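You operate a simulated robot arm through the tools that you are given. There is no shell and no other tool. Be economical: measure what you need, move in short steps, check, and stop when the job is done.

Carry out the task below with a simulated robot arm. There is one attempt and no reset: what you move stays moved.

JOB
Hit the white cabinet's emergency button, prove that the shredder will not start, then restart it.
Fine: press shredder start with the button in; pull it out, reset, start again; touch no other control.

It is judged by the outcome, as a careful person would: the job done as asked, and still so three seconds after it is handed in. It fails if anything else is knocked over, pushed out of place, dropped, spilled or broken.

ROBOT AND FRAMES
A 7-joint arm with a two-finger parallel gripper, fixed in place. Base frame: the origin is at the foot of the arm, x ahead of it, y to its left, z up. Readings come in cm, degrees, newtons and seconds.
With the tool pointing down near the work surface it reaches from about 16 to 72 cm from the base axis. Its first joint turns from -166.0 to 166.0 degrees. Payload 1.57 kg.
Tool frame: the origin (TCP) lies between the finger pads and is the grasp point; the fingertips stand 3 cm ahead of it; z points along the fingers, y is the line along which they close. Largest opening 11 cm; finger width 2.4, thickness 1.2; the body of the gripper, 4.8 by 11.2 cm, starts 7.8 cm behind the TCP.
Orientation is that of the tool frame in the base frame, as [roll, pitch, yaw] about the fixed x, y, z axes, in that order (R = Rz(yaw) Ry(pitch) Rx(roll)). With the fingers straight down and closing along the base's y, the tool's x points along the base's -x, its y along +y and its z along -z.

CONTROLS
- The arm moves only by the tool servo_tool. Its argument "commands" is a list of rows, each an object of numbers (a shift or turn left out is 0, a gripper value left out holds the last): "fingers": the gripper command, from -1 (fully open) to 1 (shut), values between in proportion; "tx", "ty", "tz": the shift along the tool's x, y, z in units of 200 mm (1.0 is 200 mm); "rx", "ry", "rz": the turn, a rotation vector about the tool's x, y, z in units of 60 degrees (1.0 is 60 degrees). In form: [{"fingers": .., "tx": .., "ty": .., "tz": .., "rx": .., "ry": .., "rz": ..}, ...]. A call has 1 to 8 rows; each row is the pose to reach, as a shift and turn from the pose commanded when the call began, along the tool's axes at that moment. A call with a number of a shift or a turn outside -1 to 1 is refused whole. Each row takes 0.2 s and may step no farther than 5 cm and 8.6 degrees from the row before; otherwise, or with a gripper value out of range, the whole call is refused. Where a pose cannot be reached the arm comes as near as it can. A force on the tool above 40 N (or 10 N above the force at the start of the call, whichever is more), or a blocked arm, ends the call early, and 0.2 s more pass. Each finger travels about 4.5 cm/s and halts on what it meets, pressing with about 43 N; the grip force reading is that of the motor and also rises with nothing between the fingers. The clock runs only during rows and for 0.2 s after the last one: add rows that repeat a pose to give the fingers time. It gives the time, the measured TCP pose, the force on the tool (base axes), the opening and the grip force at its end, in the units of the frame above (readings bear some noise), with the torque about the TCP (base axes, N m) and any sound that the robot's microphone picked up, and new pictures: "show" is both (left out), scene, wrist or none.
- Cameras (640 x 400 px; columns grow to the right, rows downward): "scene" is fixed at [4.94, -64.94, 164.54]; the picture's right is [0.90, -0.44, 0.00], its down [-0.17, -0.36, -0.92] and it looks along [0.40, 0.83, -0.40] (base axes); focal length 342 px, centre (320, 200). "wrist" rides on the gripper at [7, 1.6, -14.1] in the tool frame; the picture's right is [-0.23, 0.97, 0.00], its down [-0.85, -0.20, -0.48] and it looks along [-0.47, -0.11, 0.88] (tool axes); focal length 222 px, centre (320, 200). There is no depth. A picture from a camera that has moved, and an enlarged one, comes with that camera's place and axes in the base frame and with its lens.
- raise_lower(by): slides the trunk up (or, below 0, down) by that many cm; the arm rides with it, the base frame stays. It gives what a move gives, with no picture.
- enlarge(camera, box): a new picture of the part [left, top, right, bottom] of that camera's present view, enlarged. The clock stands still meanwhile.
- close_job(): hands the job in; it is judged then, once.

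Work in short steps. Places have to be worked out from the pictures, the camera data and where the tool is seen: move nearer, look again, correct. Check each grasp and each placing, and mend what went wrong. You have 120 turns and 200 pictures in all, those below and enlarged ones among them. Open the gripper and draw the arm clear of the work before you hand the job in, unless the task says otherwise; then end with one line.

The tools are called after ">>>" as name(argument=value, ...) on one line, values as JSON. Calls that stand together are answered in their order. servo_tool: Moves the arm, as the interface text tells. Its arguments: {"type":"object","properties":{"commands":{"type":"array","items":{"type":"object","properties":{"fingers":{"type":"number"},"tx":{"type":"number"},"ty":{"type":"number"},"tz":{"type":"number"},"rx":{"type":"number"},"ry":{"type":"number"},"rz":{"type":"number"}}}},"show":{"type":"string","enum":["both","scene","wrist","none"]}},"required":["commands"]} The other tools are called the same way: raise_lower (by) slides the trunk up or down; enlarge (camera, box) takes an enlarged picture of a part of a camera's view; close_job () hands the job in.

At the start:

```text
time_s: 0.0
ee_pos: [47.6, 7.7, 131.98]
ee_rot: [-179.9, 0.0, -180.0]
wrist_force: [0.0, 0.7, 0.0]
moment: [-0.02, 0.0, 0.02]
gripper_width: 11.0
gripper_force: 0.1
trunk travel left (down, up): [-52.5, 6.5]
```

scene: 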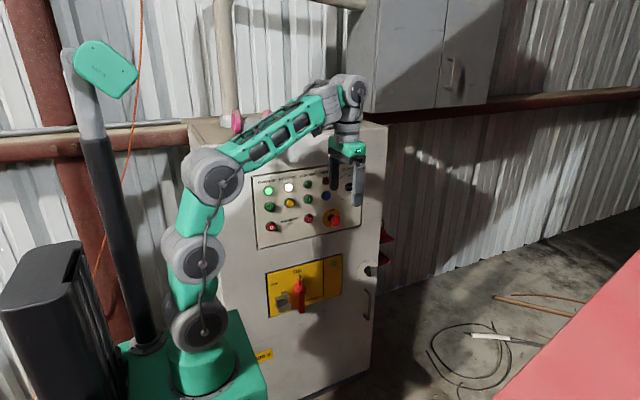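
wrist: 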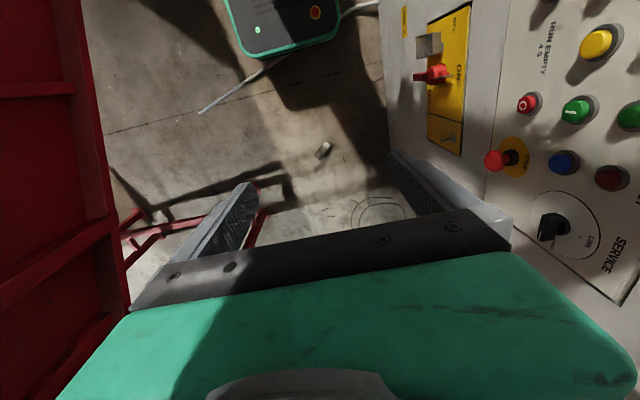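

I'll look closer at the panel in both views to identify the controls.

>>> enlarge(camera="scene", box=[240, 150, 400, 250])

>>> enlarge(camera="wrist", box=[400, 0, 640, 300])

>>> enlarge(camera="scene", box=[250, 240, 400, 330])

```text
4.00 times, centred on (320, 200) of scene
camera zoom: at [4.94, -64.94, 164.54], right [0.9, -0.44, 0.0], down [-0.17, -0.36, -0.92], along [0.4, 0.83, -0.4], focal length 1370 px, centre (320, 200)
```

zoom: 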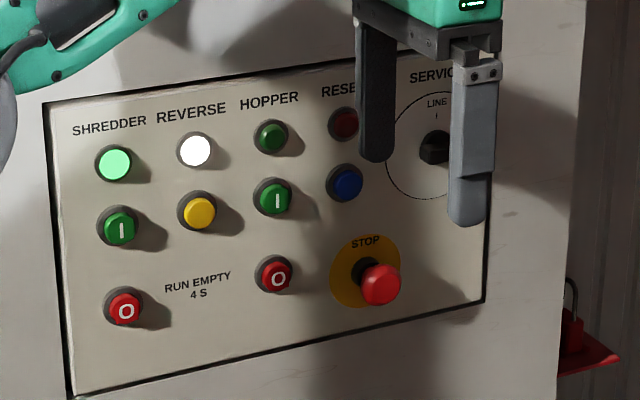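

```text
1.33 times, centred on (520, 150) of wrist
camera zoom: at [40.6, 9.43, 146.07], right [0.23, 0.97, 0.0], down [0.85, -0.2, 0.48], along [0.47, -0.11, -0.88], focal length 296 px, centre (53, 267)
```

zoom: 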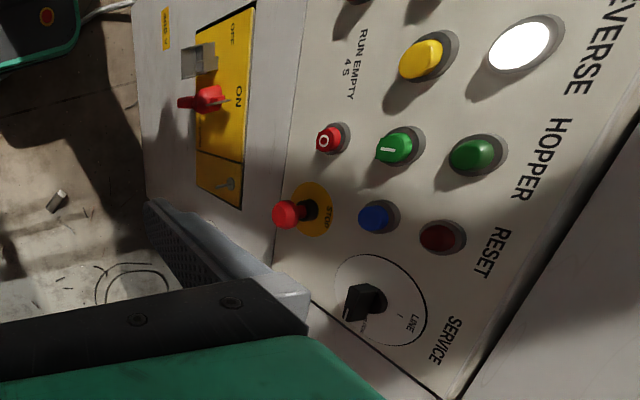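

```text
4.27 times, centred on (325, 285) of scene
camera zoom: at [4.94, -64.94, 164.54], right [0.9, -0.44, 0.0], down [-0.17, -0.36, -0.92], along [0.4, 0.83, -0.4], focal length 1461 px, centre (299, -163)
```

zoom: 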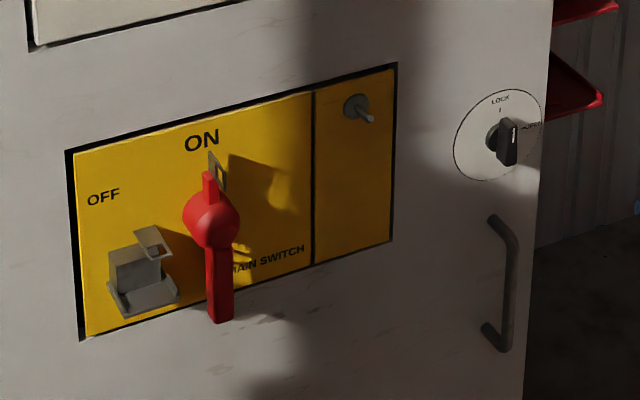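

The panel seems to face -y, with the E-stop near [62, 39, 104]; Shredder start is the green "I" in the left column, Reset is the blue button. First I turn the tool toward +y in free space.

>>> servo_tool(commands=[{"rx": -0.14, "fingers": 1}, {"rx": -0.28}, {"rx": -0.42}, {"rx": -0.56}, {"rx": -0.7}, {"rx": -0.84}, {"rx": -0.98}], show="scene")

```text
time_s: 0.7
ee_pos: [47.81, 7.62, 131.97]
ee_rot: [160.5, 0.2, 179.2]
wrist_force: [5.1, 1.3, -3.4]
moment: [-0.23, 0.43, -0.02]
gripper_width: 4.54
gripper_force: 0.8
out of reach, approached as far as the arm can: row 3
trunk travel left (down, up): [-52.5, 6.5]
stopped in row 3: the force on the tool passed its limit at 106 N (the readings are from after the stop); the commanded pose is now the measured one
```

scene: 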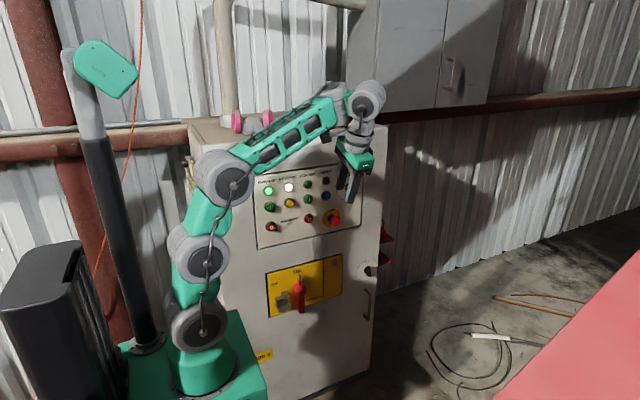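

The turn stopped at ~20° with a force spike, perhaps near a wrist limit. I'll try one small further turn to see whether it's a real block.

>>> servo_tool(commands=[{"rx": -0.07, "tz": -0.05}, {"rx": -0.14, "tz": -0.1}], show="both")

```text
time_s: 1.0
ee_pos: [47.97, 7.44, 132.16]
ee_rot: [160.0, 0.4, 178.9]
wrist_force: [5.9, -2.9, -12.5]
moment: [0.68, -0.12, 0.33]
gripper_width: 1.99
gripper_force: 0.3
out of reach, approached as far as the arm can: row 1
trunk travel left (down, up): [-52.5, 6.5]
stopped in row 1: the force on the tool passed its limit at 82 N (the readings are from after the stop); the commanded pose is now the measured one
camera wrist: at [40.75, 4.24, 145.87], right [0.24, 0.91, 0.33], down [0.84, -0.37, 0.39], along [0.48, 0.19, -0.86], focal length 222 px, centre (320, 200)
```

scene: 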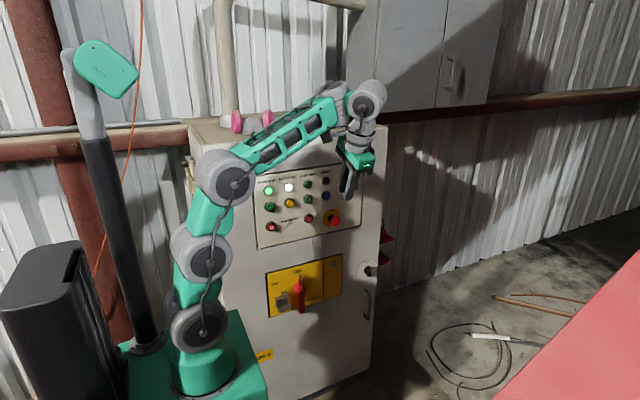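
wrist: 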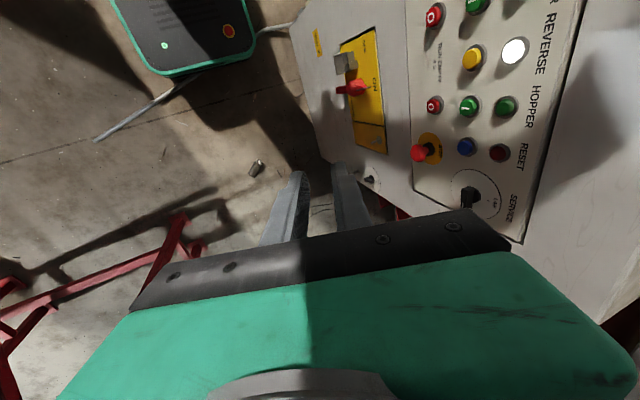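

Still refused, so this is a wrist limit in this posture, not an obstacle. I'll undo the tilt, then re-approach with the arm yawed toward the cabinet so the tilt becomes a natural pitch.

>>> servo_tool(commands=[{"rx": 0.11}, {"rx": 0.22}, {"rx": 0.333}, {"rx": 0.333}], show="none")

```text
time_s: 2.0
ee_pos: [47.91, 7.52, 132.22]
ee_rot: [179.8, 0.5, 178.9]
wrist_force: [0.1, 0.2, 0.4]
moment: [0.0, 0.03, 0.04]
gripper_width: 0.01
gripper_force: 20.9
trunk travel left (down, up): [-52.5, 6.5]
```

Back to vertical. Now I yaw the tool about vertical (tool x toward -y) while drawing back 10 cm.

>>> servo_tool(commands=[{"rz": -0.13, "tx": 0.01}, {"rz": -0.26, "tx": 0.02}, {"rz": -0.39, "tx": 0.03}, {"rz": -0.52, "tx": 0.04}, {"rz": -0.65, "tx": 0.05}, {"rz": -0.78, "tx": 0.05}, {"rz": -0.91, "tx": 0.05}, {"rz": -1.0, "tx": 0.05}], show="none")

```text
time_s: 3.8
ee_pos: [46.85, 7.47, 132.19]
ee_rot: [-179.6, 0.3, -121.0]
wrist_force: [-0.4, 0.6, -0.2]
moment: [0.04, 0.05, 0.01]
gripper_width: 0.01
gripper_force: 21.3
trunk travel left (down, up): [-52.5, 6.5]
```

Yaw works. Finish the yaw and move to about [35, 7, 124].

>>> servo_tool(commands=[{"rz": -0.1, "tx": 0.06, "ty": 0.1, "tz": 0.08}, {"rz": -0.2, "tx": 0.12, "ty": 0.2, "tz": 0.16}, {"rz": -0.3, "tx": 0.18, "ty": 0.3, "tz": 0.24}, {"rz": -0.4, "tx": 0.24, "ty": 0.4, "tz": 0.32}, {"rz": -0.5, "tx": 0.31, "ty": 0.515, "tz": 0.4}], show="scene")

```text
time_s: 5.0
ee_pos: [34.76, 7.72, 124.12]
ee_rot: [-179.6, 0.1, -90.9]
wrist_force: [-0.6, 0.0, -0.5]
moment: [0.02, -0.02, -0.01]
gripper_width: 0.0
gripper_force: 20.7
trunk travel left (down, up): [-52.5, 6.5]
```

scene: 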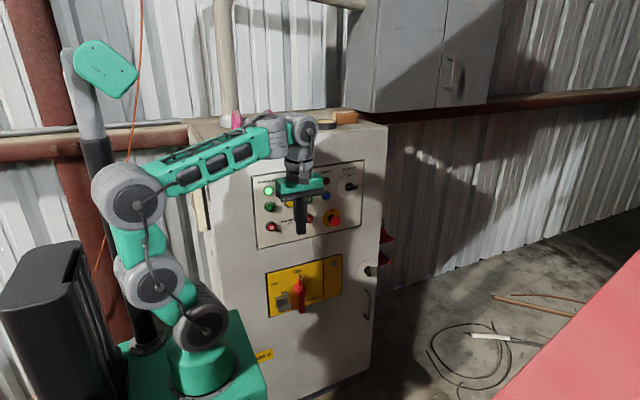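

Now pitch the tool toward +y by rotating about tool y.

>>> servo_tool(commands=[{"ry": -0.14}, {"ry": -0.28}, {"ry": -0.42}, {"ry": -0.56}, {"ry": -0.7}], show="scene")

```text
time_s: 6.2
ee_pos: [34.79, 7.52, 124.21]
ee_rot: [-179.4, 25.3, -90.8]
wrist_force: [-0.2, -0.1, 1.2]
moment: [0.0, 0.0, 0.0]
gripper_width: 0.0
gripper_force: 21.7
out of reach, approached as far as the arm can: row 1, 4, 5
trunk travel left (down, up): [-52.5, 6.5]
```

scene: 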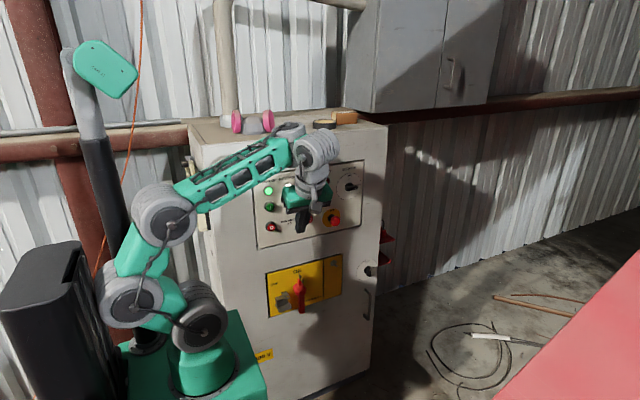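

It progressed 25° with intermittent limits, perhaps joint speed. Continue in smaller steps.

>>> servo_tool(commands=[{"ry": -0.05}, {"ry": -0.1}, {"ry": -0.15}, {"ry": -0.2}, {"ry": -0.25}, {"ry": -0.3}, {"ry": -0.35}, {"ry": -0.4}], show="scene")

```text
time_s: 8.0
ee_pos: [34.88, 7.58, 124.16]
ee_rot: [-179.4, 25.1, -90.9]
wrist_force: [0.2, 0.6, 0.2]
moment: [0.0, -0.06, 0.02]
gripper_width: 0.03
gripper_force: 21.1
out of reach, approached as far as the arm can: row 1, 2, 3, 4, 5, 6, 7, 8
trunk travel left (down, up): [-52.5, 6.5]
```

scene: 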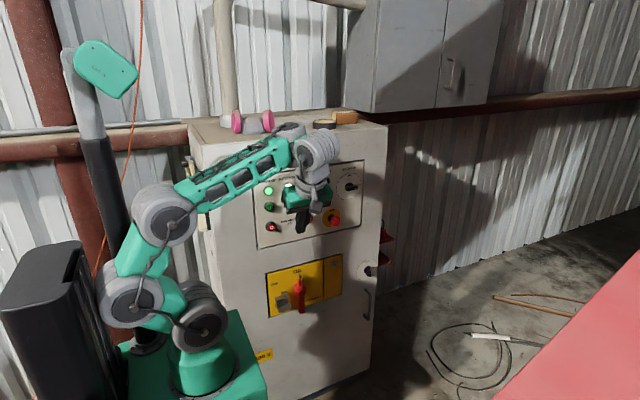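

A hard limit. I'll look closely at the arm's wrist structure to understand which way it can bend.

>>> enlarge(camera="scene", box=[80, 100, 400, 300])

>>> enlarge(camera="scene", box=[240, 100, 368, 250])

```text
2.00 times, centred on (240, 200) of scene
camera zoom: at [4.94, -64.94, 164.54], right [0.9, -0.44, 0.0], down [-0.17, -0.36, -0.92], along [0.4, 0.83, -0.4], focal length 685 px, centre (480, 200)
```

zoom: 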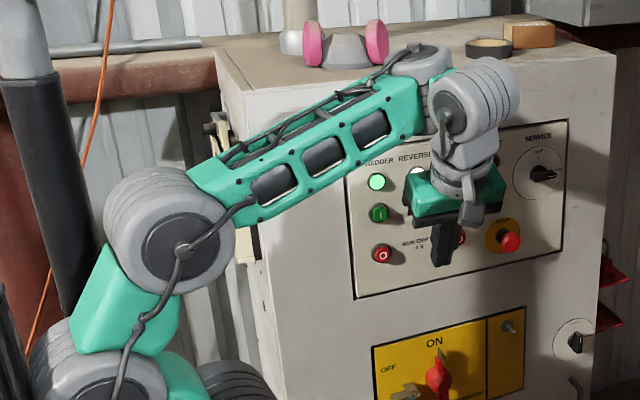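

```text
2.67 times, centred on (304, 175) of scene
camera zoom: at [4.94, -64.94, 164.54], right [0.9, -0.44, 0.0], down [-0.17, -0.36, -0.92], along [0.4, 0.83, -0.4], focal length 913 px, centre (363, 267)
```

zoom: 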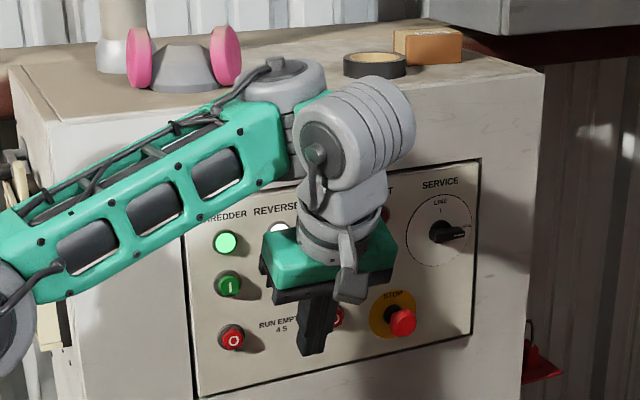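

The wrist is yaw–pitch–roll at the forearm's end, so with the tool down, a sideways tilt is singular. I'll go vertical again, turn tool x back to -x, pitch up forward, then yaw to +y.

>>> servo_tool(commands=[{"ry": 0.14}, {"ry": 0.28}, {"ry": 0.42}], show="none")

```text
time_s: 8.8
ee_pos: [35.09, 7.29, 124.18]
ee_rot: [-179.6, 1.3, -91.1]
wrist_force: [-0.9, 0.0, -1.2]
moment: [-0.02, -0.05, -0.02]
gripper_width: 0.0
gripper_force: 21.2
trunk travel left (down, up): [-52.5, 6.5]
```

>>> servo_tool(commands=[{"rz": 0.13}, {"rz": 0.26}, {"rz": 0.39}, {"rz": 0.52}, {"rz": 0.65}, {"rz": 0.78}, {"rz": 0.91}, {"rz": 1.0}], show="none")

```text
time_s: 10.6
ee_pos: [34.86, 7.5, 124.04]
ee_rot: [-179.8, 0.4, -151.1]
wrist_force: [-0.2, -0.9, -0.3]
moment: [0.02, 0.02, 0.0]
gripper_width: 0.01
gripper_force: 21.2
trunk travel left (down, up): [-52.5, 6.5]
```

Now pitch forward while advancing along the tool's heading.

>>> servo_tool(commands=[{"ry": -0.13, "tx": -0.1}, {"ry": -0.26, "tx": -0.2}, {"ry": -0.39, "tx": -0.3}, {"ry": -0.52, "tx": -0.4}, {"ry": -0.65, "tx": -0.5}, {"ry": -0.78, "tx": -0.6}, {"ry": -0.91, "tx": -0.6}], show="scene")

```text
time_s: 12.2
ee_pos: [42.26, 16.81, 140.97]
ee_rot: [-178.3, 52.1, -150.9]
wrist_force: [-0.3, -0.1, -0.8]
moment: [0.03, 0.0, 0.02]
gripper_width: 0.0
gripper_force: 21.1
out of reach, approached as far as the arm can: row 1, 2, 3, 4, 5, 6, 7
trunk travel left (down, up): [-52.5, 6.5]
```

scene: 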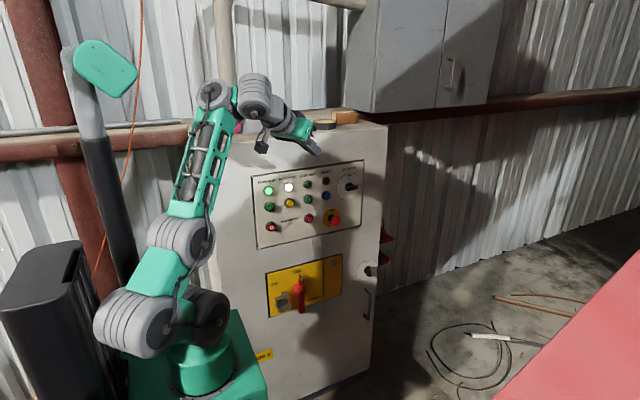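

The pitch works now (52°), with the arm riding high. Continue pitching to horizontal here; height can be handled with the trunk later.

>>> servo_tool(commands=[{"ry": -0.13}, {"ry": -0.26}, {"ry": -0.39}, {"ry": -0.52}, {"ry": -0.63}], show="scene")

```text
time_s: 13.4
ee_pos: [39.11, 22.06, 154.77]
ee_rot: [-172.1, 81.1, -145.4]
wrist_force: [0.2, 0.7, -0.2]
moment: [0.0, 0.01, 0.0]
gripper_width: 0.03
gripper_force: 20.9
out of reach, approached as far as the arm can: row 1, 2, 3, 4, 5
trunk travel left (down, up): [-52.5, 6.5]
```

scene: 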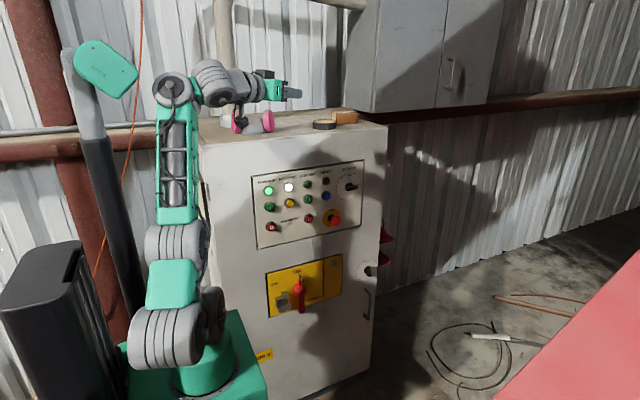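

Tool is nearly horizontal, heading ~27°. Now yaw it toward +y about the vertical (‑tool x).

>>> servo_tool(commands=[{"rx": -0.12}, {"rx": -0.24}, {"rx": -0.36}, {"rx": -0.48}, {"rx": -0.6}, {"rx": -0.72}], show="scene")

```text
time_s: 15.0
ee_pos: [19.19, 28.99, 153.49]
ee_rot: [-136.1, 69.9, -67.5]
wrist_force: [-0.9, 1.3, -0.2]
moment: [0.02, -0.01, -0.09]
gripper_width: 0.01
gripper_force: 21.5
out of reach, approached as far as the arm can: row 1, 2, 3, 4, 5, 6
trunk travel left (down, up): [-52.5, 6.5]
stopped in row 6: the arm was blocked; the commanded pose is now the measured one
```

scene: 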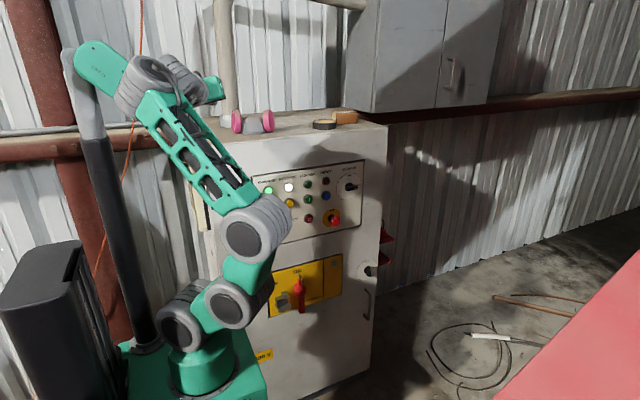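

The heading is now ~67° but the arm folded back and was stopped near the column. Keeping the orientation, I move the TCP forward (+x) and down to unfold it.

>>> servo_tool(commands=[{"tx": 0.08, "ty": -0.1, "tz": 0.064}, {"tx": 0.16, "ty": -0.2, "tz": 0.128}, {"tx": 0.24, "ty": -0.3, "tz": 0.19}, {"tx": 0.32, "ty": -0.4, "tz": 0.257}, {"tx": 0.4, "ty": -0.5, "tz": 0.32}, {"tx": 0.475, "ty": -0.59, "tz": 0.385}], show="scene")

```text
time_s: 16.4
ee_pos: [24.69, 23.3, 147.12]
ee_rot: [-135.9, 70.3, -67.5]
wrist_force: [-0.8, -0.7, 0.8]
moment: [-0.02, 0.03, -0.07]
gripper_width: 0.0
gripper_force: 21.8
out of reach, approached as far as the arm can: row 1, 2, 3, 4, 5, 6
trunk travel left (down, up): [-52.5, 6.5]
```

scene: 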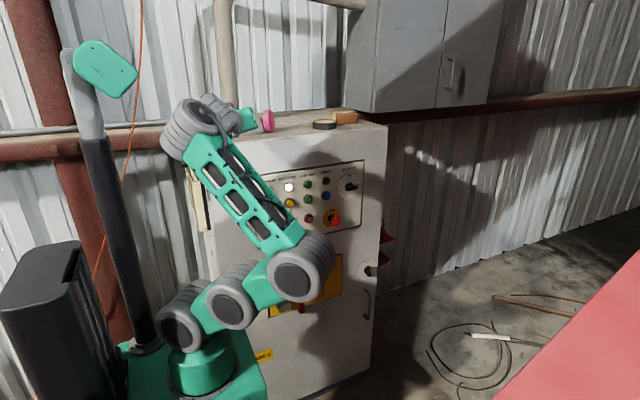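

Let me inspect the wrist configuration closely before going on.

>>> enlarge(camera="scene", box=[140, 80, 300, 180])

>>> enlarge(camera="scene", box=[130, 180, 370, 400])

```text
4.00 times, centred on (220, 130) of scene
camera zoom: at [4.94, -64.94, 164.54], right [0.9, -0.44, 0.0], down [-0.17, -0.36, -0.92], along [0.4, 0.83, -0.4], focal length 1370 px, centre (720, 480)
```

zoom: 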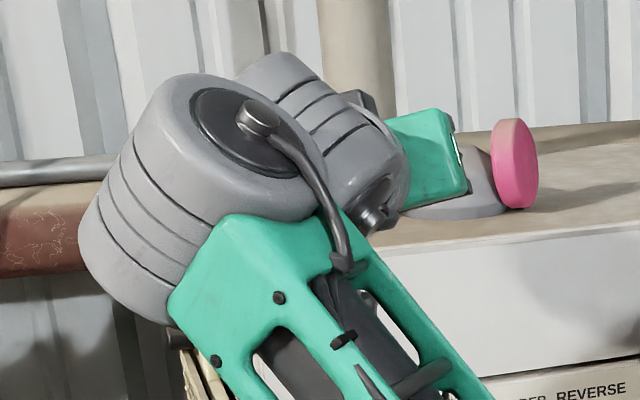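

```text
1.82 times, centred on (250, 290) of scene
camera zoom: at [4.94, -64.94, 164.54], right [0.9, -0.44, 0.0], down [-0.17, -0.36, -0.92], along [0.4, 0.83, -0.4], focal length 623 px, centre (447, 36)
```

zoom: 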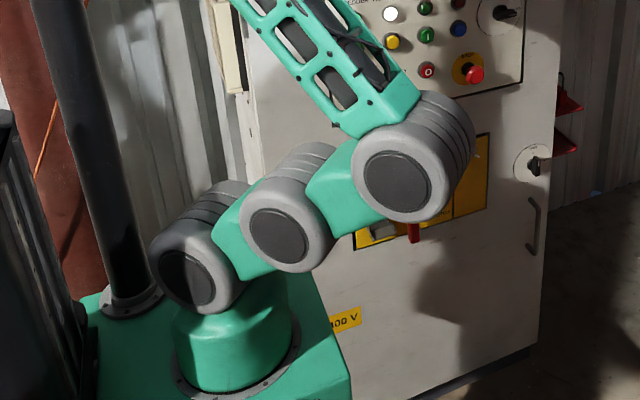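

Wrist is above, forearm leaning back. I'll try pure +x motion in small steps to bring the forearm forward.

>>> servo_tool(commands=[{"tx": 0.01, "ty": -0.07, "tz": 0.03}, {"tx": 0.02, "ty": -0.14, "tz": 0.06}, {"tx": 0.03, "ty": -0.21, "tz": 0.09}, {"tx": 0.04, "ty": -0.28, "tz": 0.12}, {"tx": 0.05, "ty": -0.35, "tz": 0.15}, {"tx": 0.06, "ty": -0.42, "tz": 0.18}, {"tx": 0.07, "ty": -0.49, "tz": 0.21}, {"tx": 0.08, "ty": -0.56, "tz": 0.24}], show="scene")

```text
time_s: 18.2
ee_pos: [27.96, 18.92, 146.61]
ee_rot: [-136.0, 70.4, -67.5]
wrist_force: [0.4, 1.0, 0.6]
moment: [0.03, -0.01, 0.0]
gripper_width: 0.0
gripper_force: 20.9
out of reach, approached as far as the arm can: row 1, 2, 3, 4, 5, 6, 7, 8
trunk travel left (down, up): [-52.5, 6.5]
```

scene: 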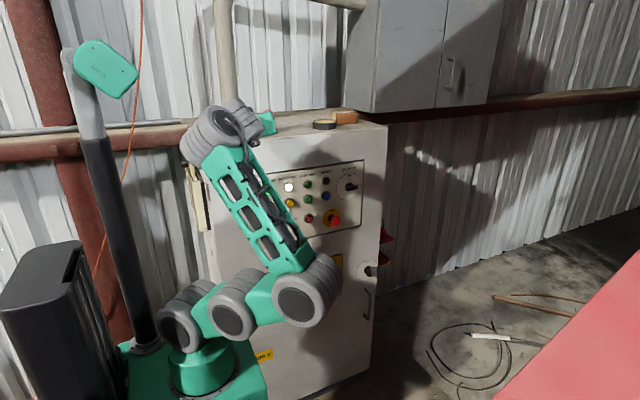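

Forearm still leans back, so I'll return to a radial heading (~12°) while moving TCP toward [46, 9, 146], which should unwind the wrist yaw and let the forearm come forward.

>>> servo_tool(commands=[{"rx": 0.108, "ry": 0.027, "rz": 0.028, "tx": 0.035, "ty": -0.123, "tz": -0.012}, {"rx": 0.215, "ry": 0.055, "rz": 0.057, "tx": 0.07, "ty": -0.246, "tz": -0.025}, {"rx": 0.323, "ry": 0.082, "rz": 0.085, "tx": 0.105, "ty": -0.37, "tz": -0.037}, {"rx": 0.43, "ry": 0.109, "rz": 0.114, "tx": 0.14, "ty": -0.49, "tz": -0.05}, {"rx": 0.538, "ry": 0.136, "rz": 0.142, "tx": 0.175, "ty": -0.615, "tz": -0.062}, {"rx": 0.646, "ry": 0.164, "rz": 0.17, "tx": 0.21, "ty": -0.74, "tz": -0.075}, {"rx": 0.753, "ry": 0.19, "rz": 0.2, "tx": 0.245, "ty": -0.86, "tz": -0.087}, {"rx": 0.861, "ry": 0.218, "rz": 0.227, "tx": 0.28, "ty": -0.985, "tz": -0.1}], show="scene")

```text
time_s: 20.2
ee_pos: [36.67, 15.94, 149.18]
ee_rot: [-119.7, 74.3, -93.2]
wrist_force: [0.4, -2.0, -0.9]
moment: [-0.01, 0.02, 0.08]
gripper_width: 0.0
gripper_force: 21.7
out of reach, approached as far as the arm can: row 1, 2, 3, 4, 5, 6, 7, 8
trunk travel left (down, up): [-52.5, 6.5]
stopped in row 8: the arm was blocked; the commanded pose is now the measured one
```

scene: 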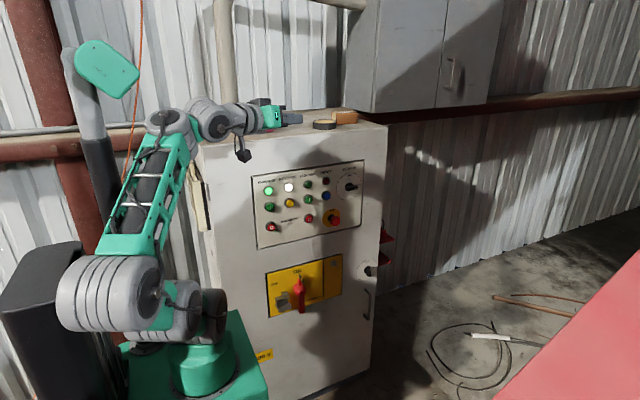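

The arm now faces ~25° with elbow behind and wrist nearly straight: close to what I want. Move TCP outward and down so the forearm flattens.

>>> servo_tool(commands=[{"tx": 0.07, "ty": 0.003, "tz": 0.11}, {"tx": 0.15, "ty": 0.006, "tz": 0.22}, {"tx": 0.22, "ty": 0.01, "tz": 0.33}, {"tx": 0.3, "ty": 0.013, "tz": 0.44}, {"tx": 0.37, "ty": 0.016, "tz": 0.54}, {"tx": 0.44, "ty": 0.02, "tz": 0.64}, {"tx": 0.515, "ty": 0.022, "tz": 0.745}], show="scene")

```text
time_s: 21.8
ee_pos: [49.51, 20.3, 137.14]
ee_rot: [-119.2, 74.2, -92.5]
wrist_force: [0.6, -0.5, -0.6]
moment: [0.03, -0.04, 0.0]
gripper_width: 0.01
gripper_force: 21.4
trunk travel left (down, up): [-52.5, 6.5]
```

scene: 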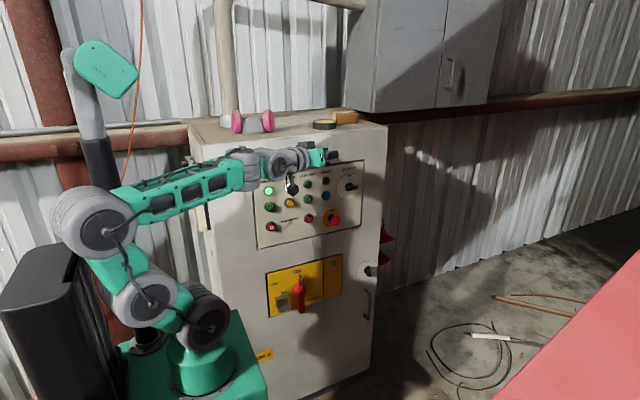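

Exactly the posture I wanted, no limits hit. Now yaw about vertical in small increments, TCP fixed.

>>> servo_tool(commands=[{"rx": -0.096, "ry": -0.024, "rz": -0.013}, {"rx": -0.192, "ry": -0.047, "rz": -0.027}, {"rx": -0.288, "ry": -0.07, "rz": -0.04}, {"rx": -0.384, "ry": -0.094, "rz": -0.054}, {"rx": -0.48, "ry": -0.118, "rz": -0.067}], show="scene")

```text
time_s: 23.0
ee_pos: [49.35, 20.1, 137.17]
ee_rot: [-119.4, 74.1, -62.8]
wrist_force: [0.2, 0.6, 0.2]
moment: [0.02, 0.0, 0.02]
gripper_width: 0.0
gripper_force: 21.0
trunk travel left (down, up): [-52.5, 6.5]
```

scene: 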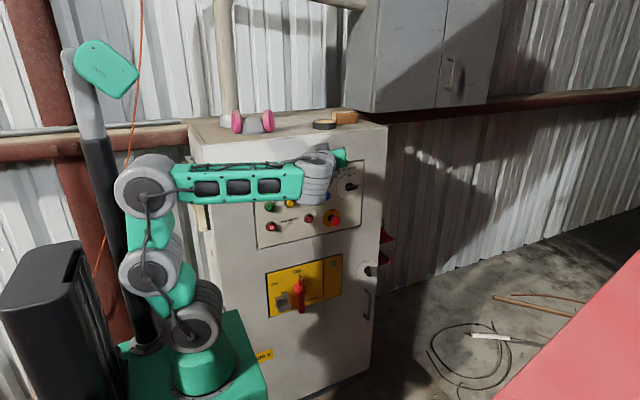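

Works well. Now the final turn (37°) to make the tool point exactly +y with tool x down.

>>> servo_tool(commands=[{"rx": -0.111, "ry": -0.038, "rz": 0.037}, {"rx": -0.222, "ry": -0.077, "rz": 0.073}, {"rx": -0.334, "ry": -0.115, "rz": 0.11}, {"rx": -0.445, "ry": -0.154, "rz": 0.146}, {"rx": -0.556, "ry": -0.192, "rz": 0.183}], show="both")

```text
time_s: 24.2
ee_pos: [50.05, 34.22, 137.04]
ee_rot: [-179.5, 89.1, -92.7]
wrist_force: [0.6, -0.2, -0.2]
moment: [0.03, 0.04, 0.04]
gripper_width: 0.0
gripper_force: 21.0
out of reach, approached as far as the arm can: row 2, 3, 4, 5
trunk travel left (down, up): [-52.5, 6.5]
camera wrist: at [47.61, 20.08, 130.2], right [-0.97, 0.06, 0.23], down [0.17, -0.48, 0.86], along [0.16, 0.88, 0.45], focal length 222 px, centre (320, 200)
```

scene: 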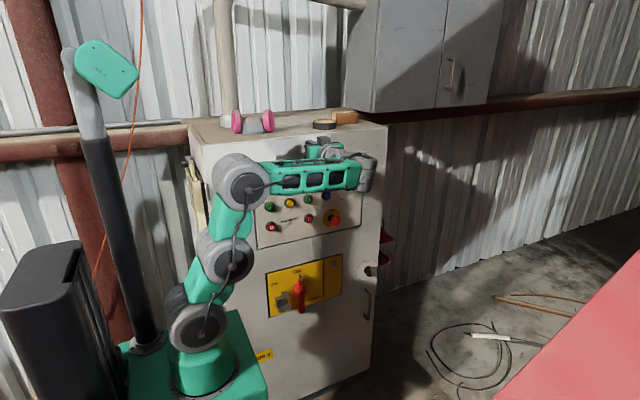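
wrist: 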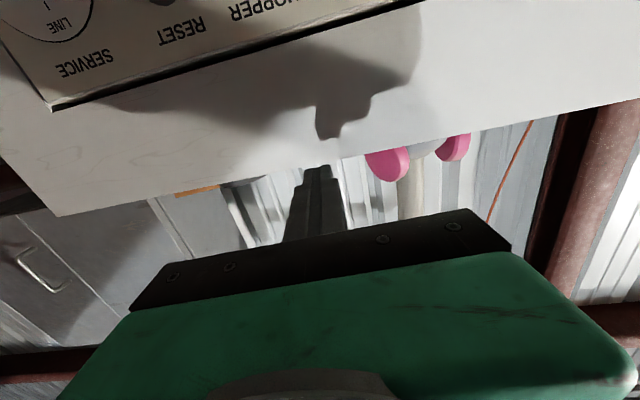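

Orientation reached (tool along +y). Triangulating, the panel plane is y≈41; E-stop ≈[61.6, ~37, 105], Shredder start ≈[36.6, 39.5, 115], Reset ≈[58.6, 39.5, 115]. I back off with a slight heading change before lowering the trunk.

>>> servo_tool(commands=[{"rx": 0.08, "tz": -0.1}, {"rx": 0.17, "tz": -0.2}, {"rx": 0.25, "tz": -0.35}, {"rx": 0.25, "tz": -0.4}], show="none")

>>> raise_lower(by=-15)

```text
time_s: 25.2
ee_pos: [49.59, 26.09, 137.05]
ee_rot: [-158.8, 89.1, -87.3]
wrist_force: [0.4, -0.4, -0.7]
moment: [0.04, 0.0, -0.02]
gripper_width: 0.01
gripper_force: 21.5
trunk travel left (down, up): [-52.5, 6.5]
```

```text
time_s: 27.0
ee_pos: [49.51, 26.01, 122.12]
ee_rot: [-157.7, 89.0, -85.9]
wrist_force: [-0.7, 0.0, 0.4]
moment: [0.01, -0.01, 0.01]
gripper_width: 0.0
gripper_force: 21.5
trunk travel left (down, up): [-37.5, 21.5]
```

Clear. Lower further to the E-stop's height and look.

>>> raise_lower(by=-17)

>>> servo_tool(commands=[{"tx": 0}], show="both")

```text
time_s: 28.9
ee_pos: [49.68, 25.99, 105.19]
ee_rot: [-157.8, 89.0, -86.0]
wrist_force: [0.6, 0.1, 0.0]
moment: [0.02, 0.01, 0.0]
gripper_width: 0.01
gripper_force: 20.7
trunk travel left (down, up): [-20.5, 38.5]
```

```text
time_s: 29.3
ee_pos: [49.66, 26.11, 105.16]
ee_rot: [-158.3, 89.0, -86.5]
wrist_force: [-0.5, 0.4, -0.3]
moment: [-0.01, 0.01, 0.0]
gripper_width: 0.0
gripper_force: 21.5
trunk travel left (down, up): [-20.5, 38.5]
camera wrist: at [43.68, 13.05, 98.3], right [-0.93, 0.31, 0.22], down [0.04, -0.5, 0.86], along [0.38, 0.81, 0.45], focal length 222 px, centre (320, 200)
```

scene: 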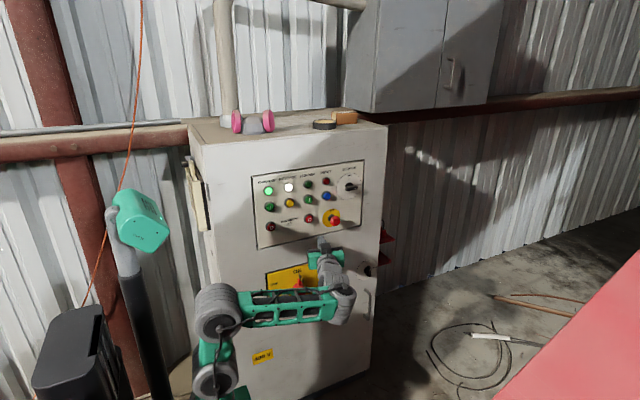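
wrist: 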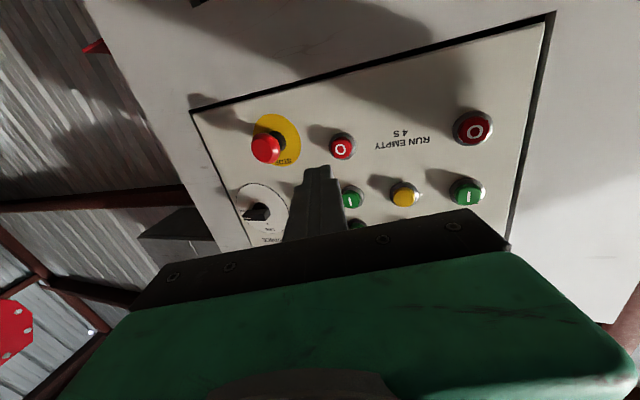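

Clear view of the panel: E-stop centre ≈[61, 37.5, 104.3]. Move to a spot in front of it (TCP [61, 28, 104.3]) with heading ~80°.

>>> servo_tool(commands=[{"rx": -0.03, "tx": 0.01, "ty": -0.125, "tz": 0.065}, {"rx": -0.06, "tx": 0.02, "ty": -0.25, "tz": 0.13}, {"rx": -0.1, "tx": 0.03, "ty": -0.38, "tz": 0.2}, {"rx": -0.13, "tx": 0.04, "ty": -0.505, "tz": 0.27}, {"rx": -0.13, "tx": 0.04, "ty": -0.505, "tz": 0.27}], show="both")

```text
time_s: 30.5
ee_pos: [60.99, 28.26, 104.26]
ee_rot: [-169.6, 89.0, -90.0]
wrist_force: [0.7, -0.5, -0.6]
moment: [0.0, -0.01, 0.03]
gripper_width: 0.0
gripper_force: 21.7
trunk travel left (down, up): [-20.5, 38.5]
camera wrist: at [56.87, 14.52, 97.45], right [-0.96, 0.18, 0.22], down [0.11, -0.49, 0.86], along [0.27, 0.85, 0.45], focal length 222 px, centre (320, 200)
```

scene: 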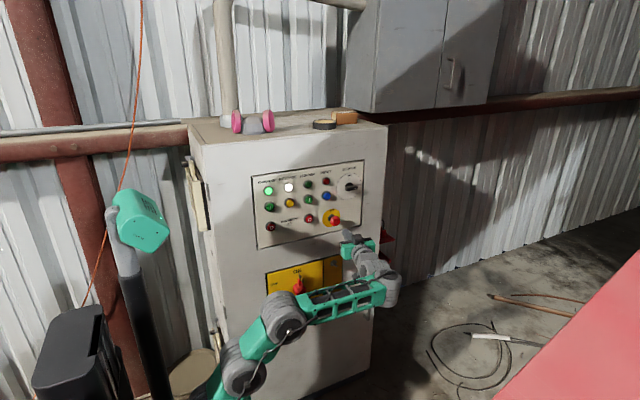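
wrist: 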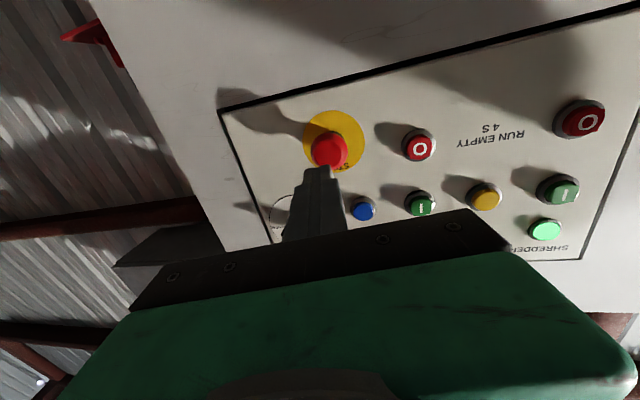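

Tip is in line with the red mushroom. Advance straight along +y (slight x correction) and press, watching force.

>>> servo_tool(commands=[{"ty": 0.058, "tz": 0.066}, {"ty": 0.071, "tz": 0.139}, {"ty": 0.08, "tz": 0.189}, {"ty": 0.089, "tz": 0.238}, {"ty": 0.094, "tz": 0.262}, {"ty": 0.098, "tz": 0.287}, {"ty": 0.103, "tz": 0.311}], show="both")

```text
time_s: 32.1
ee_pos: [59.97, 34.41, 103.98]
ee_rot: [-166.8, 89.1, -87.2]
wrist_force: [-0.6, 0.5, -0.7]
moment: [0.01, 0.0, -0.02]
gripper_width: 0.01
gripper_force: 21.3
trunk travel left (down, up): [-20.5, 38.5]
camera wrist: at [55.82, 20.77, 97.31], right [-0.96, 0.18, 0.22], down [0.11, -0.49, 0.86], along [0.27, 0.85, 0.45], focal length 222 px, centre (320, 200)
```

scene: 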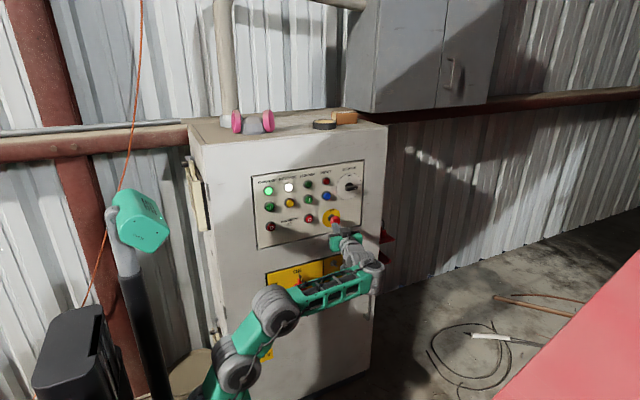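
wrist: 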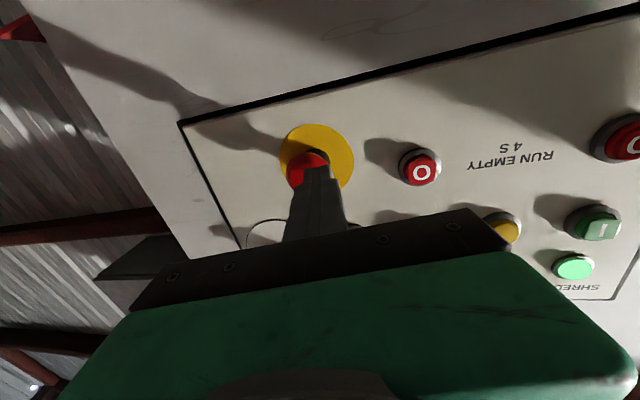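

No contact force yet at tip y≈37.4. Zoom to check alignment.

>>> enlarge(camera="wrist", box=[240, 110, 400, 210])

>>> enlarge(camera="scene", box=[295, 180, 391, 240])

```text
4.00 times, centred on (320, 160) of wrist
camera zoom: at [55.82, 20.77, 97.31], right [-0.96, 0.18, 0.22], down [0.11, -0.49, 0.86], along [0.27, 0.85, 0.45], focal length 888 px, centre (320, 360)
```

zoom: 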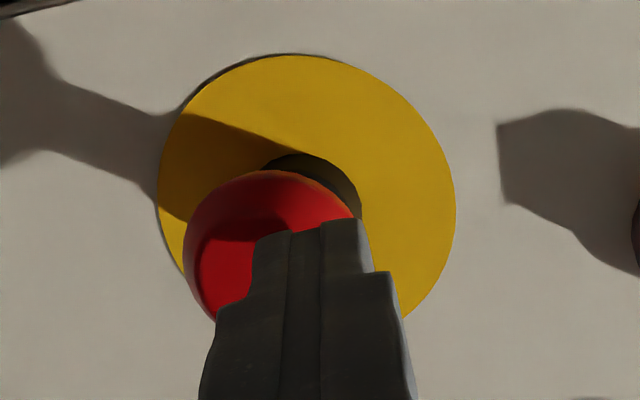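

```text
6.67 times, centred on (343, 210) of scene
camera zoom: at [4.94, -64.94, 164.54], right [0.9, -0.44, 0.0], down [-0.17, -0.36, -0.92], along [0.4, 0.83, -0.4], focal length 2283 px, centre (167, 133)
```

zoom: 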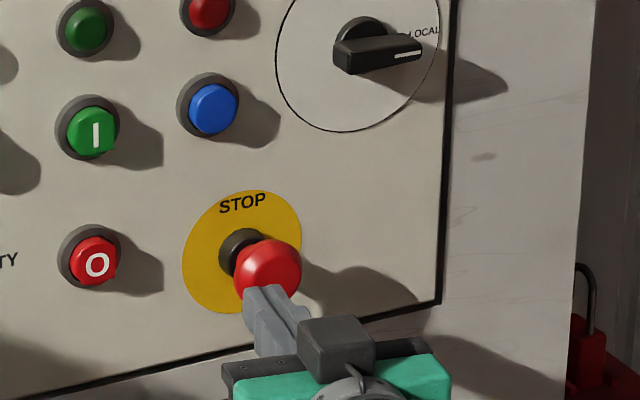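

The tip sits about 1 cm low and left of the mushroom centre. Back off 1 cm, shift +0.9 x and +1 z, then push in.

>>> servo_tool(commands=[{"tx": -0.05, "ty": -0.053, "tz": -0.041}, {"tx": -0.05, "ty": -0.044, "tz": 0.008}, {"tx": -0.05, "ty": -0.035, "tz": 0.057}, {"tx": -0.05, "ty": -0.031, "tz": 0.082}, {"tx": -0.05, "ty": -0.026, "tz": 0.106}, {"tx": -0.05, "ty": -0.022, "tz": 0.131}, {"tx": -0.05, "ty": -0.017, "tz": 0.156}], show="both")

```text
time_s: 33.6
ee_pos: [60.88, 36.52, 105.17]
ee_rot: [-171.2, 89.1, -91.9]
wrist_force: [-10.4, -39.7, -2.1]
moment: [-0.22, 0.03, 0.42]
gripper_width: 0.03
gripper_force: 21.6
trunk travel left (down, up): [-20.5, 38.5]
stopped in row 7: the force on the tool passed its limit at 44 N (the readings are from after the stop); the commanded pose is now the measured one
camera wrist: at [56.73, 22.9, 98.38], right [-0.96, 0.18, 0.22], down [0.11, -0.49, 0.86], along [0.27, 0.85, 0.45], focal length 222 px, centre (320, 200)
```

scene: 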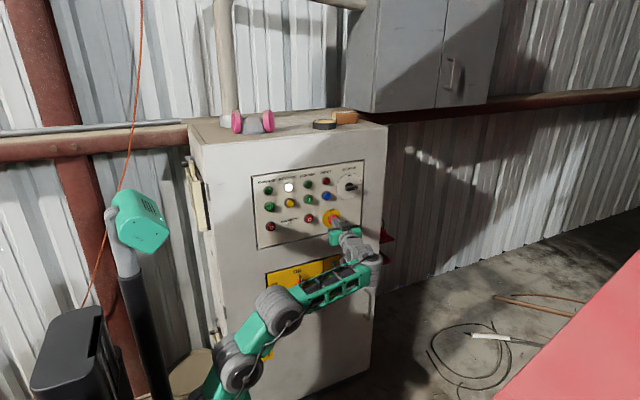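
wrist: 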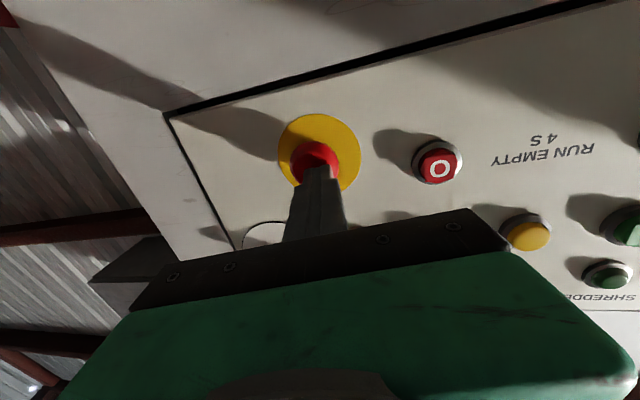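

The shredder lamp went out: the E-stop has engaged. Back off 6 cm and verify it stays latched.

>>> servo_tool(commands=[{"ty": -0.018, "tz": -0.1}, {"ty": -0.036, "tz": -0.2}, {"ty": -0.054, "tz": -0.3}, {"ty": -0.054, "tz": -0.35}], show="none")

>>> enlarge(camera="scene", box=[240, 150, 400, 250])

>>> enlarge(camera="wrist", box=[160, 0, 640, 300])

```text
time_s: 34.6
ee_pos: [60.74, 30.28, 105.24]
ee_rot: [-172.6, 88.9, -92.9]
wrist_force: [-1.0, -0.5, 0.3]
moment: [-0.02, 0.02, 0.01]
gripper_width: 0.0
gripper_force: 20.9
trunk travel left (down, up): [-20.5, 38.5]
```

```text
4.00 times, centred on (320, 200) of scene
camera zoom: at [4.94, -64.94, 164.54], right [0.9, -0.44, 0.0], down [-0.17, -0.36, -0.92], along [0.4, 0.83, -0.4], focal length 1370 px, centre (320, 200)
```

zoom: 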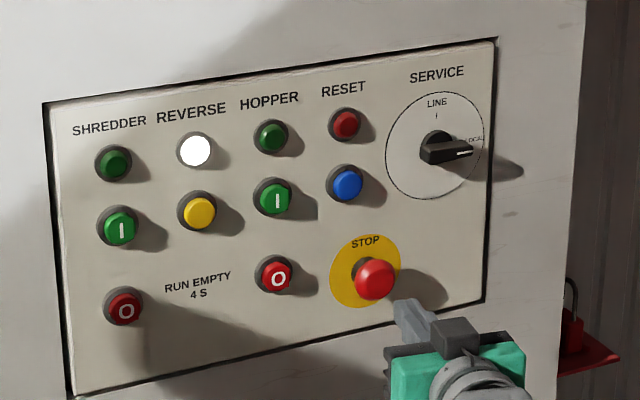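

```text
1.33 times, centred on (400, 150) of wrist
camera zoom: at [56.52, 16.46, 98.39], right [-0.96, 0.18, 0.22], down [0.11, -0.49, 0.86], along [0.26, 0.85, 0.45], focal length 296 px, centre (213, 267)
```

zoom: 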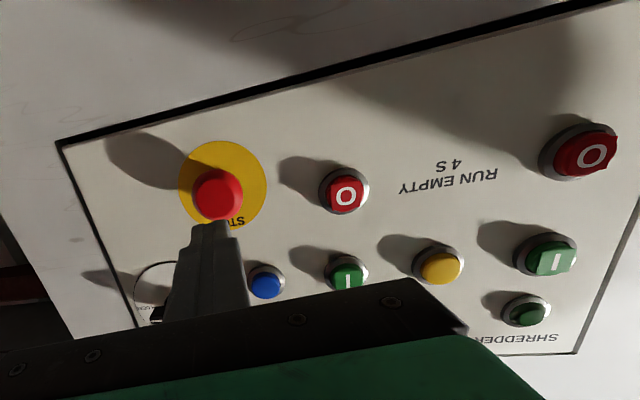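

Latched in; shredder lamp off, shredder O unlit. Now travel in front of the Shredder start (green "I", left column) at a safe standoff.

>>> servo_tool(commands=[{"tx": -0.05, "ty": 0.14, "tz": -0.1}, {"tx": -0.1, "ty": 0.29, "tz": -0.15}, {"tx": -0.15, "ty": 0.43, "tz": -0.18}, {"tx": -0.2, "ty": 0.57, "tz": -0.206}, {"tx": -0.25, "ty": 0.71, "tz": -0.22}, {"tx": -0.3, "ty": 0.85, "tz": -0.24}, {"tx": -0.35, "ty": 0.99, "tz": -0.25}, {"tx": -0.4, "ty": 1.0, "tz": -0.25}], show="both")

```text
time_s: 36.4
ee_pos: [40.2, 29.34, 113.16]
ee_rot: [-173.2, 88.9, -93.8]
wrist_force: [-0.5, 0.1, 0.2]
moment: [-0.01, -0.01, 0.0]
gripper_width: 0.02
gripper_force: 21.3
out of reach, approached as far as the arm can: row 3, 4, 5, 6, 7, 8
trunk travel left (down, up): [-20.5, 38.5]
camera wrist: at [36.01, 15.63, 106.38], right [-0.96, 0.18, 0.22], down [0.11, -0.49, 0.86], along [0.27, 0.85, 0.45], focal length 222 px, centre (320, 200)
```

scene: 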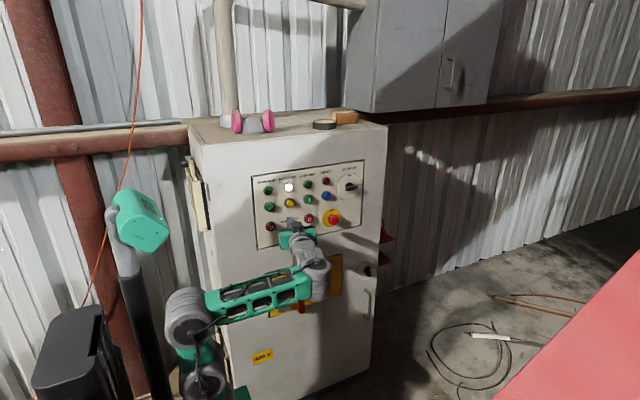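
wrist: 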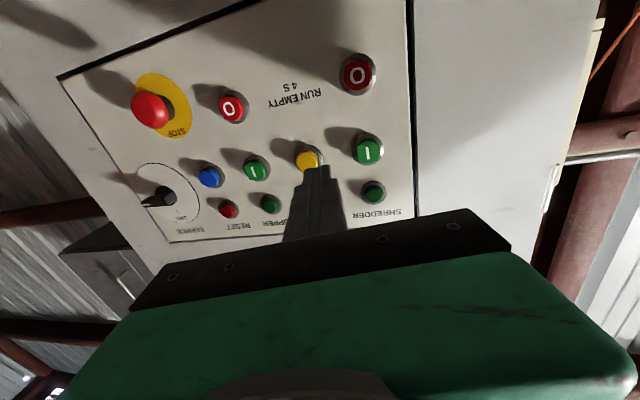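

Start button ≈[36.9, 41, 114.2] (both cameras agree with button faces at y≈41). Align in front of it.

>>> servo_tool(commands=[{"tx": -0.018, "ty": 0.07, "tz": 0.03}, {"tx": -0.036, "ty": 0.14, "tz": 0.05}, {"tx": -0.053, "ty": 0.207, "tz": 0.11}, {"tx": -0.053, "ty": 0.216, "tz": 0.16}], show="both")

```text
time_s: 37.4
ee_pos: [36.34, 33.35, 114.32]
ee_rot: [-170.7, 89.0, -90.9]
wrist_force: [0.1, 0.3, 0.3]
moment: [0.02, -0.01, -0.01]
gripper_width: 0.0
gripper_force: 21.4
trunk travel left (down, up): [-20.5, 38.5]
camera wrist: at [32.29, 19.57, 107.45], right [-0.96, 0.18, 0.22], down [0.11, -0.49, 0.86], along [0.26, 0.85, 0.45], focal length 222 px, centre (320, 200)
```

scene: 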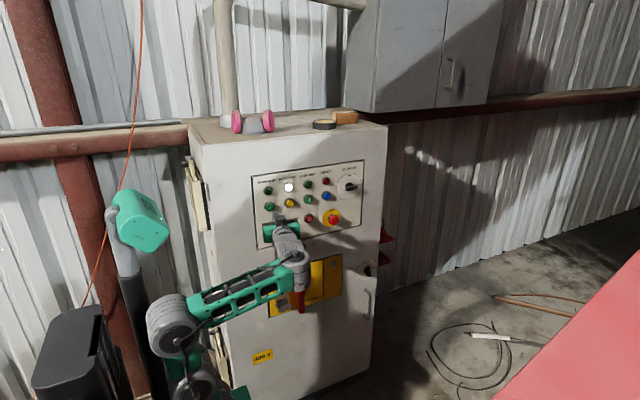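
wrist: 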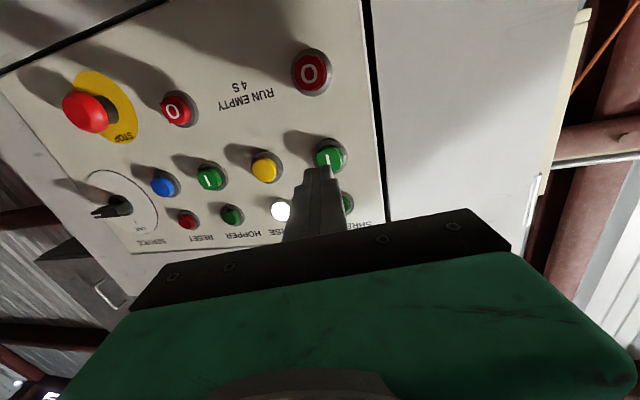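

Well aligned. Advance +y and press start (E-stop in), stopping on force.

>>> servo_tool(commands=[{"tx": 0.01, "ty": 0.018, "tz": 0.098}, {"tx": 0.01, "ty": 0.032, "tz": 0.172}, {"tx": 0.01, "ty": 0.038, "tz": 0.206}, {"tx": 0.01, "ty": 0.042, "tz": 0.23}, {"tx": 0.01, "ty": 0.045, "tz": 0.245}, {"tx": 0.01, "ty": 0.047, "tz": 0.26}], show="both")

```text
time_s: 38.8
ee_pos: [36.54, 38.46, 113.89]
ee_rot: [-170.7, 88.9, -91.1]
wrist_force: [-1.1, -3.7, 2.1]
moment: [0.08, 0.0, 0.07]
gripper_width: 0.0
gripper_force: 21.7
trunk travel left (down, up): [-20.5, 38.5]
heard: click
camera wrist: at [32.39, 24.7, 107.13], right [-0.96, 0.18, 0.22], down [0.11, -0.49, 0.86], along [0.26, 0.85, 0.45], focal length 222 px, centre (320, 200)
```

scene: 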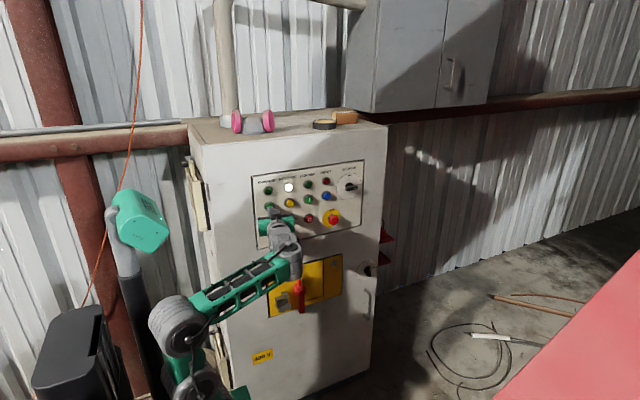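
wrist: 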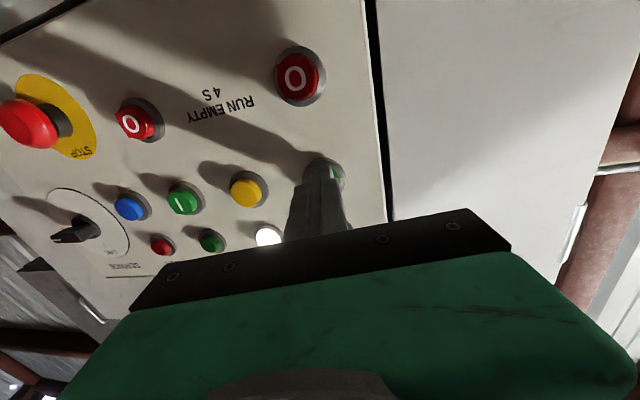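

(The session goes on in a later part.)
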